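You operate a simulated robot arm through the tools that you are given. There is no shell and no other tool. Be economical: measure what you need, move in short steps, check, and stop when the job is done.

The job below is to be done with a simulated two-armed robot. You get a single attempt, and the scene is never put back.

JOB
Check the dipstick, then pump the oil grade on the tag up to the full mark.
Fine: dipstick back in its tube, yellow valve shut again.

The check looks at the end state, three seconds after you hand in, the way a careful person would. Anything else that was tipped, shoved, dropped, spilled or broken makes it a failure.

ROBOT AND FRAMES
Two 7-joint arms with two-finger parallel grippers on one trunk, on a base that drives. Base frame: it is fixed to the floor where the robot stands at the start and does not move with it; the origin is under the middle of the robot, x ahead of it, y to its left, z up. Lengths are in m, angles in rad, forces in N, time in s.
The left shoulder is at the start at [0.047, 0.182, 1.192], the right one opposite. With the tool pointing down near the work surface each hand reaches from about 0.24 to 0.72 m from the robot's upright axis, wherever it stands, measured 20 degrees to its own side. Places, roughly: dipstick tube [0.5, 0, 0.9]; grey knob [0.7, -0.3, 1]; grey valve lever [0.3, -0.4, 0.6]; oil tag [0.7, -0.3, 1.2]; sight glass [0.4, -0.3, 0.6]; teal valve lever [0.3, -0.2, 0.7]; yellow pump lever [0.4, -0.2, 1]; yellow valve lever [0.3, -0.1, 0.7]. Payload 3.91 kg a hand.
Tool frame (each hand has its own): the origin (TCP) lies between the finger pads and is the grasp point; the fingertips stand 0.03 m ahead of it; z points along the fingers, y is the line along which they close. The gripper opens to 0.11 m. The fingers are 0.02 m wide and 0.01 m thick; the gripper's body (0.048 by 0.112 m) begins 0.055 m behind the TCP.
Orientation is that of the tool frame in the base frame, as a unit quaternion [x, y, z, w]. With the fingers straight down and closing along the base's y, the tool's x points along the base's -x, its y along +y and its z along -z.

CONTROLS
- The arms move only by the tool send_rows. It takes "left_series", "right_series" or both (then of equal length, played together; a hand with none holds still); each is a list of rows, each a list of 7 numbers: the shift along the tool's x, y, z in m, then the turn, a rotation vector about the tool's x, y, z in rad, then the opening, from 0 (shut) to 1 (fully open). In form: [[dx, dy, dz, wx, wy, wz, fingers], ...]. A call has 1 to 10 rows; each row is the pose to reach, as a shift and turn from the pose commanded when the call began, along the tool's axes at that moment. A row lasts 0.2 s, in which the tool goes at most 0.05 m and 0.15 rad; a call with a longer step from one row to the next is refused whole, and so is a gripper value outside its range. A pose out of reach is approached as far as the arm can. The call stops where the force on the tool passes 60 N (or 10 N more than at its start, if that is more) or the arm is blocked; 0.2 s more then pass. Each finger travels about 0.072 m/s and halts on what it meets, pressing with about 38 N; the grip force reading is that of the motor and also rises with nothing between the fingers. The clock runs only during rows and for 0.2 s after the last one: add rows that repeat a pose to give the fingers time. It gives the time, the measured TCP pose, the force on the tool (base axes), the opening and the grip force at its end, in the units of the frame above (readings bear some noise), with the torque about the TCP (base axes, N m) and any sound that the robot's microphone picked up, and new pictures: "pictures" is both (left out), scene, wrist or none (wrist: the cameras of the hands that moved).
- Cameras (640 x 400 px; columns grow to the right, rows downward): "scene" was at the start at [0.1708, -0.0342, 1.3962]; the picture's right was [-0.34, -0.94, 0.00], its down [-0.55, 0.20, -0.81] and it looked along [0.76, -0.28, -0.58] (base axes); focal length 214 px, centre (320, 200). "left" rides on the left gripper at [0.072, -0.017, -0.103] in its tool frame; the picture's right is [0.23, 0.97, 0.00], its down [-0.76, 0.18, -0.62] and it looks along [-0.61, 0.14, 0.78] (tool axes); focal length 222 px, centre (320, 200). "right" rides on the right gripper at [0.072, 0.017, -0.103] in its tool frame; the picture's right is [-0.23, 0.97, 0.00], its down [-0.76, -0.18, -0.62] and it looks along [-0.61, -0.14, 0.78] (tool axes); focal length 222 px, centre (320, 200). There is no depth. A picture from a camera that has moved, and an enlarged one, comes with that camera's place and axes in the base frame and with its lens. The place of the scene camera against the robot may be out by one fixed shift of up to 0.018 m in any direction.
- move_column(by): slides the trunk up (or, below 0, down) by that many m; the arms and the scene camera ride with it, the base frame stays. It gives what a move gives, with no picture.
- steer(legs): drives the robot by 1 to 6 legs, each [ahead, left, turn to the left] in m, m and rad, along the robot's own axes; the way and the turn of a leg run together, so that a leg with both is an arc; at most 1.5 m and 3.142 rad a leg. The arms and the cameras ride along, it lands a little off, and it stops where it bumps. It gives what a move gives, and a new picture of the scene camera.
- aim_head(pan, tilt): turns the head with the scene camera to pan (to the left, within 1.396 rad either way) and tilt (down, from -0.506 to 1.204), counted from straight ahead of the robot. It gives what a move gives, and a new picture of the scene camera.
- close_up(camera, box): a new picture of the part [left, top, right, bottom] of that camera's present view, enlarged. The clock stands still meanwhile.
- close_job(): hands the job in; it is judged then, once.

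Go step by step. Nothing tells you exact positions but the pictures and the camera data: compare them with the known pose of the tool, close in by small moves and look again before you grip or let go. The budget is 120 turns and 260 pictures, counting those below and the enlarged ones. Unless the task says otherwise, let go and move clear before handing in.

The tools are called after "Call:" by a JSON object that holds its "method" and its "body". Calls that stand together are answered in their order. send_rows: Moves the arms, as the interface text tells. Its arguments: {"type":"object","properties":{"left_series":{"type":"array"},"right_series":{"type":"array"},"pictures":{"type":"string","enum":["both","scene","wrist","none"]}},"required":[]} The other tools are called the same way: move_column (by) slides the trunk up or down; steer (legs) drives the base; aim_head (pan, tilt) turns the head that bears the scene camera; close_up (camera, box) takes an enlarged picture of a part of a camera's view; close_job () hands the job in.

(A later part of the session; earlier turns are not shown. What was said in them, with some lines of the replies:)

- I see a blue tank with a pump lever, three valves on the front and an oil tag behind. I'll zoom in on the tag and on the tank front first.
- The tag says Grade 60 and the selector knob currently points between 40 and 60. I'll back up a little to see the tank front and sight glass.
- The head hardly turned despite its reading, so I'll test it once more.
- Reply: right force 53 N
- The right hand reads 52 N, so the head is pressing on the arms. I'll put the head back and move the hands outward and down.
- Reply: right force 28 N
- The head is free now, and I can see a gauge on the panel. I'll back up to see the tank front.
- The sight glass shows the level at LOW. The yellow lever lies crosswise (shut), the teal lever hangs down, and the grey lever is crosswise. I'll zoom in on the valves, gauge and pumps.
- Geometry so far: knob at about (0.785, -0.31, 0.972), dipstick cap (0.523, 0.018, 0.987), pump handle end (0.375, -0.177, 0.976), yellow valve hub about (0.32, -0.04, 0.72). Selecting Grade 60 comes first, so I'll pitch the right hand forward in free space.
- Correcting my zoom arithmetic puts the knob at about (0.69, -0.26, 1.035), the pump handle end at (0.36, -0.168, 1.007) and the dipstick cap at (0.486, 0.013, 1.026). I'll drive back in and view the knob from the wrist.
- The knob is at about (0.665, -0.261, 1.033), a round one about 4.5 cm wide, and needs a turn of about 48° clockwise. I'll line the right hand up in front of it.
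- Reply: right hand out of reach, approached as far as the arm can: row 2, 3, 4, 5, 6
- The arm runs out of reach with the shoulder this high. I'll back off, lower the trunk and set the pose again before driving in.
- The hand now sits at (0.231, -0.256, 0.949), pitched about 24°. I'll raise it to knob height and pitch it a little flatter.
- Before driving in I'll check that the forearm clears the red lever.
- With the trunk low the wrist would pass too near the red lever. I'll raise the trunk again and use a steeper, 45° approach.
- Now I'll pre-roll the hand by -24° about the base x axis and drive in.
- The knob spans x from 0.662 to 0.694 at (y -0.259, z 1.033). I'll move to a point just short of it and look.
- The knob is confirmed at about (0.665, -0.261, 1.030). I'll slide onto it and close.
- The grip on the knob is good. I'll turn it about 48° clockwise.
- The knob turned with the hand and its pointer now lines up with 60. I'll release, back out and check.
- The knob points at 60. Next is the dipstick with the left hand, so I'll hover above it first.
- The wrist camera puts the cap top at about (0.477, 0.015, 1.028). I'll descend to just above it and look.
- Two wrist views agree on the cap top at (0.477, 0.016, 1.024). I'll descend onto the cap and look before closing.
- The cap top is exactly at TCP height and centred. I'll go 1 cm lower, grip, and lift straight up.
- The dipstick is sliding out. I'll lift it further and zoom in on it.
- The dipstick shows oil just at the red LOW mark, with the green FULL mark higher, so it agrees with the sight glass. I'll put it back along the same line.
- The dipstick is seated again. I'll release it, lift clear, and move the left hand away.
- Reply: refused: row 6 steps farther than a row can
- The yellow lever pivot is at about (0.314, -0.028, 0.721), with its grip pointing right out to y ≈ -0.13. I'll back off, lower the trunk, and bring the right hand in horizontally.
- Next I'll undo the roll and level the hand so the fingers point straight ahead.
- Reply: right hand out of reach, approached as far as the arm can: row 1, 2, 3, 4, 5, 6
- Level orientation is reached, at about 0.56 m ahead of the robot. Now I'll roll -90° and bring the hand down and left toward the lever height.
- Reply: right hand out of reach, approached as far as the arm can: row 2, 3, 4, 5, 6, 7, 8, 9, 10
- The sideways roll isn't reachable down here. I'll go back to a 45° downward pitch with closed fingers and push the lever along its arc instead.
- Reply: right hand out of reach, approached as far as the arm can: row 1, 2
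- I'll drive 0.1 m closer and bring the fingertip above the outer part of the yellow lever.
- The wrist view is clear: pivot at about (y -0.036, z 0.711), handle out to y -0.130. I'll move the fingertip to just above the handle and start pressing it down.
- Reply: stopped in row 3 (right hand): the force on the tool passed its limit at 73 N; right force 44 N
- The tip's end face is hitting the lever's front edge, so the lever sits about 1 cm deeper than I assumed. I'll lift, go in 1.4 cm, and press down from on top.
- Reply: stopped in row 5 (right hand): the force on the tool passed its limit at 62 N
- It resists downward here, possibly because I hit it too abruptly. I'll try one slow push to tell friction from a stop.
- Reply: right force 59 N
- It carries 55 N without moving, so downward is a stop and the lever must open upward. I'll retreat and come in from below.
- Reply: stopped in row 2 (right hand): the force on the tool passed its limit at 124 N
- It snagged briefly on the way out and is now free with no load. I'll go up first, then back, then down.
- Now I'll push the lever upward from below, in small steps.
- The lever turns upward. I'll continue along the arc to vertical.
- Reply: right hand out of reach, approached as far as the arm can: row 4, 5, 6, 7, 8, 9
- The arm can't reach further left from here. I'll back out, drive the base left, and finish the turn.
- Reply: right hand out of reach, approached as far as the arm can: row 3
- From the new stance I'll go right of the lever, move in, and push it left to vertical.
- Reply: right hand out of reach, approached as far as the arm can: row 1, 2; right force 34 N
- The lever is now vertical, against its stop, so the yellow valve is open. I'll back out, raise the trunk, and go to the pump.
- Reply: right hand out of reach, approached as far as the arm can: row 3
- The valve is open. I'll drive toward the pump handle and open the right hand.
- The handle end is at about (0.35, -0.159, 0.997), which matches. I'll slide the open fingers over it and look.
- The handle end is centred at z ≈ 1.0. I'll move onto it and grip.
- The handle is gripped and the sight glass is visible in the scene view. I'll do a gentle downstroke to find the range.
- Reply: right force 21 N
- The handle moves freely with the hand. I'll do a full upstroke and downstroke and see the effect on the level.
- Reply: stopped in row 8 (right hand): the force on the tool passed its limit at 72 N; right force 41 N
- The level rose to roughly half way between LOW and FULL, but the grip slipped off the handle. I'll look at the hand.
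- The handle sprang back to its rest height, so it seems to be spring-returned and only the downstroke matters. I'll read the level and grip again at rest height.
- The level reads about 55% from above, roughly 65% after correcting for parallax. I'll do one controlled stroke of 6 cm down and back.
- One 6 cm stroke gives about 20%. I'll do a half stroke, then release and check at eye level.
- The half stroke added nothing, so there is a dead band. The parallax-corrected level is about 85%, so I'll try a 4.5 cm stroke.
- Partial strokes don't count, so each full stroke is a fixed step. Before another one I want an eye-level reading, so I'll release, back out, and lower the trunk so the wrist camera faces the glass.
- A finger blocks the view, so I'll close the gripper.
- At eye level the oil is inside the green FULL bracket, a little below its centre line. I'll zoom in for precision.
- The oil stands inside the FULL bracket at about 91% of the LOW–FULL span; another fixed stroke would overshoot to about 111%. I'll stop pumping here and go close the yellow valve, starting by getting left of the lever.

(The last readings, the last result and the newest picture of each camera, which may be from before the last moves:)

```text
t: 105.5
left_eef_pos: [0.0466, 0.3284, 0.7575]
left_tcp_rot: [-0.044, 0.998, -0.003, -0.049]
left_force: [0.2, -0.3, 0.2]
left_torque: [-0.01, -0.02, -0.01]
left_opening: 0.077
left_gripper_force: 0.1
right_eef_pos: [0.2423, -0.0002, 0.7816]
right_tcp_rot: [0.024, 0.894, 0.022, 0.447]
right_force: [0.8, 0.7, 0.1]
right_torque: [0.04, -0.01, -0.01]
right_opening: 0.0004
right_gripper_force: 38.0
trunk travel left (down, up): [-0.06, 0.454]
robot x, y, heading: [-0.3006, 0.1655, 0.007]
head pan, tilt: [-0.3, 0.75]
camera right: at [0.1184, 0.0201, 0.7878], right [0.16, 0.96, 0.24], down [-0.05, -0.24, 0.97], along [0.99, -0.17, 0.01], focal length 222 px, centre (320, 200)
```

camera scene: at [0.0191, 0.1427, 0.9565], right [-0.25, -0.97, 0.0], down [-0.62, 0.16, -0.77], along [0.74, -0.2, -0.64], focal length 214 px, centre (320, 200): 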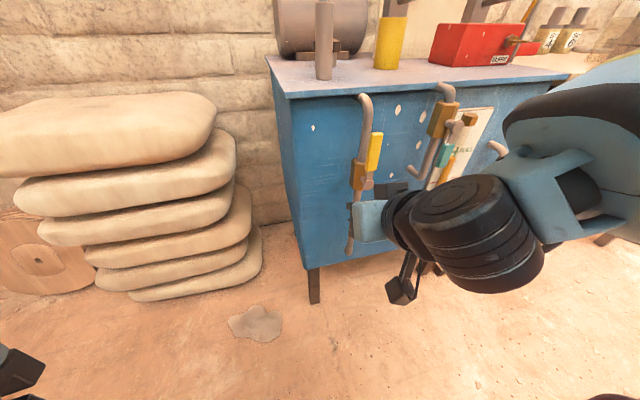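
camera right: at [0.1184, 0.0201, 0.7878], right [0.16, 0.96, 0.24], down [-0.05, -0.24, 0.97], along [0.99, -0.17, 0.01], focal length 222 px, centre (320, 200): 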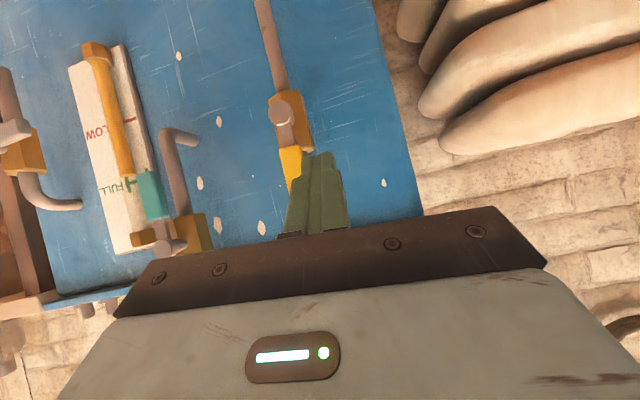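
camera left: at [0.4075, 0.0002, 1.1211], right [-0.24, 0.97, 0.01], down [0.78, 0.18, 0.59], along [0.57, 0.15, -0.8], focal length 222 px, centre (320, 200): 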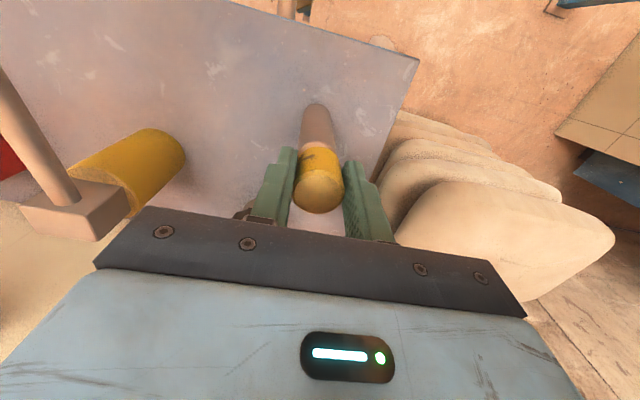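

I'm just left of the lever. Now I'll move in and sweep it to the right along its arc.

Call:
{"method": "send_rows", "body": {"right_series": [[0.0006, 0.011, 0.0002, 0, 0, 0, 0], [-0.021, 0.0118, 0.0255, 0, 0, 0, 0], [-0.0429, 0.0118, 0.051, 0, 0, 0, 0], [-0.0443, -0.0102, 0.0506, 0, 0, 0, 0], [-0.0465, -0.02, 0.049, 0, 0, 0, 0], [-0.0484, -0.0299, 0.048, 0, 0, 0, 0], [-0.0484, -0.0505, 0.0487, 0, 0, 0, 0], [-0.044, -0.0704, 0.0525, 0, 0, 0, 0], [-0.0358, -0.0881, 0.0592, 0, 0, 0, 0]], "pictures": "wrist"}}

```text
t: 107.5
left_eef_pos: [0.0478, 0.3281, 0.7574]
left_tcp_rot: [-0.044, 0.998, -0.004, -0.05]
left_force: [-0.2, 0.7, -0.5]
left_torque: [-0.02, 0.0, -0.02]
left_opening: 0.0769
left_gripper_force: 0.1
right_eef_pos: [0.3115, -0.0904, 0.7691]
right_tcp_rot: [0.025, 0.894, 0.022, 0.447]
right_force: [0.2, 0.2, 0.1]
right_torque: [0.02, 0.03, -0.01]
right_opening: 0.0
right_gripper_force: 37.8
trunk travel left (down, up): [-0.06, 0.454]
robot x, y, heading: [-0.3007, 0.163, 0.005]
head pan, tilt: [-0.3, 0.75]
camera right: at [0.1855, -0.0692, 0.7751], right [0.16, 0.96, 0.24], down [-0.05, -0.24, 0.97], along [0.99, -0.17, 0.01], focal length 222 px, centre (320, 200)
```

right: 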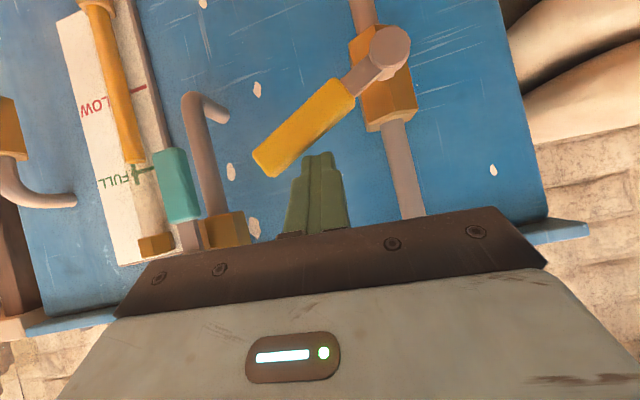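

The lever is about two thirds closed. I'll press it down to its horizontal stop, slowly at the end.

Call:
{"method": "send_rows", "body": {"right_series": [[0.0103, -0.0145, 0.0107, 0, 0, 0, 0], [0.0171, -0.0195, 0.0171, 0, 0, 0, 0], [0.0202, -0.0215, 0.0202, 0, 0, 0, 0], [0.0233, -0.0236, 0.0232, 0, 0, 0, 0], [0.0265, -0.0238, 0.0256, 0, 0, 0, 0], [0.0297, -0.024, 0.028, 0, 0, 0, 0], [0.0329, -0.024, 0.0304, 0, 0, 0, 0]], "pictures": "wrist"}}

```text
t: 109.1
left_eef_pos: [0.0462, 0.3295, 0.7582]
left_tcp_rot: [-0.045, 0.998, -0.005, -0.048]
left_force: [0.2, -1.0, 1.0]
left_torque: [-0.01, -0.01, 0.01]
left_opening: 0.0772
left_gripper_force: 0.0
right_eef_pos: [0.3167, -0.1106, 0.7317]
right_tcp_rot: [0.024, 0.889, 0.022, 0.456]
right_force: [10.7, -4.8, 42.9]
right_torque: [-0.12, -0.87, 0.01]
right_opening: 0.0
right_gripper_force: 37.6
trunk travel left (down, up): [-0.06, 0.454]
robot x, y, heading: [-0.3019, 0.1624, 0.006]
head pan, tilt: [-0.3, 0.75]
camera right: at [0.1916, -0.0894, 0.7352], right [0.15, 0.96, 0.24], down [-0.07, -0.24, 0.97], along [0.99, -0.17, 0.03], focal length 222 px, centre (320, 200)
```

right: 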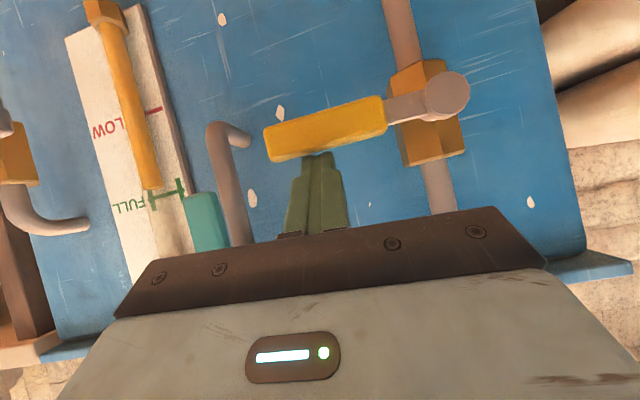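

The lever is horizontal against its stop with 43 N, so the valve is shut. I'll lift off, back away, and do a final look.

Call:
{"method": "send_rows", "body": {"right_series": [[-0.016, 0, -0.012, 0, 0, 0, 0], [-0.036, 0, -0.027, 0, 0, 0, 0], [-0.016, 0, -0.055, 0, 0, 0, 0], [0.008, 0, -0.09, 0, 0, 0, 0], [0.02, 0, -0.105, 0, 0, 0, 0]], "pictures": "wrist"}}

Call:
{"method": "steer", "body": {"legs": [[-0.15, 0, 0], [0, -0.1, 0]]}}

Call:
{"method": "close_up", "body": {"camera": "right", "box": [160, 50, 400, 240]}}

```text
t: 110.3
left_eef_pos: [0.0474, 0.3284, 0.757]
left_tcp_rot: [-0.044, 0.998, -0.004, -0.049]
left_force: [-0.2, -0.1, 0.5]
left_torque: [0.0, 0.01, -0.02]
left_opening: 0.077
left_gripper_force: 0.1
right_eef_pos: [0.2309, -0.1142, 0.7746]
right_tcp_rot: [0.024, 0.894, 0.023, 0.447]
right_force: [-0.1, -0.1, -0.2]
right_torque: [0.04, 0.01, 0.0]
right_opening: 0.0
right_gripper_force: 37.5
right hand out of reach, approached as far as the arm can: row 5
trunk travel left (down, up): [-0.06, 0.454]
robot x, y, heading: [-0.3032, 0.1663, 0.006]
head pan, tilt: [-0.3, 0.75]
camera right: at [0.1049, -0.0923, 0.7809], right [0.16, 0.96, 0.24], down [-0.05, -0.24, 0.97], along [0.99, -0.17, 0.01], focal length 222 px, centre (320, 200)
```

right: 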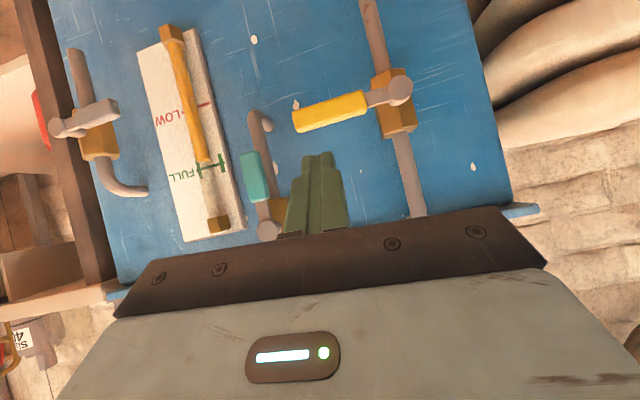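

```text
t: 112.8
left_eef_pos: [-0.1019, 0.2271, 0.757]
left_tcp_rot: [-0.043, 0.998, -0.004, -0.049]
left_force: [0.0, 0.2, 0.1]
left_torque: [-0.01, 0.0, -0.03]
left_opening: 0.0768
left_gripper_force: 0.2
right_eef_pos: [0.0813, -0.2147, 0.7753]
right_tcp_rot: [0.025, 0.894, 0.023, 0.446]
right_force: [0.4, -0.2, 0.0]
right_torque: [-0.02, -0.04, 0.0]
right_opening: 0.0001
right_gripper_force: 37.7
trunk travel left (down, up): [-0.06, 0.454]
robot x, y, heading: [-0.4497, 0.0677, 0.007]
head pan, tilt: [-0.3, 0.75]
camera scene: at [-0.1343, 0.0395, 0.9518], right [-0.29, -0.96, 0.0], down [-0.65, 0.2, -0.73], along [0.7, -0.21, -0.68], focal length 214 px, centre (320, 200)
```

scene: 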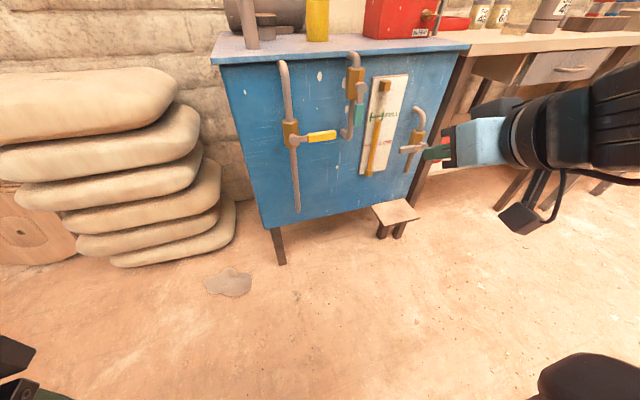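

```text
2.11 times, centred on (280, 145) of right
camera zoom: at [-0.0449, -0.1933, 0.7811], right [0.16, 0.96, 0.24], down [-0.05, -0.24, 0.97], along [0.99, -0.17, 0.01], focal length 468 px, centre (404, 316)
```

zoom: 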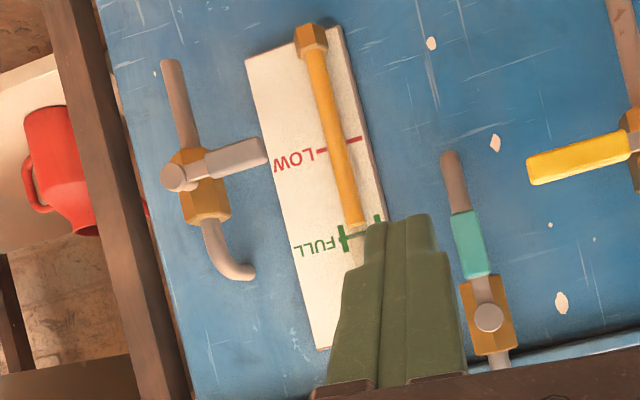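

Everything is in order: knob on 60, dipstick seated, oil inside the FULL bracket, yellow lever horizontal and shut, both hands clear. I'm handing in.

Call:
{"method": "close_job", "body": {}}

```text
The job is handed in.
```

I handed the job in with the oil inside the green FULL bracket, a little below its centre line. The dipstick read just above the red mark before pumping and is back in its tube. I set the knob to Grade 60 as the tag says, and shut the yellow valve again.

The eye-level reading put the oil at about 91% of the way from LOW to FULL. I stopped there because each full pump stroke adds about 20%, so one more would have overshot to about 111%. Shorter strokes added nothing.
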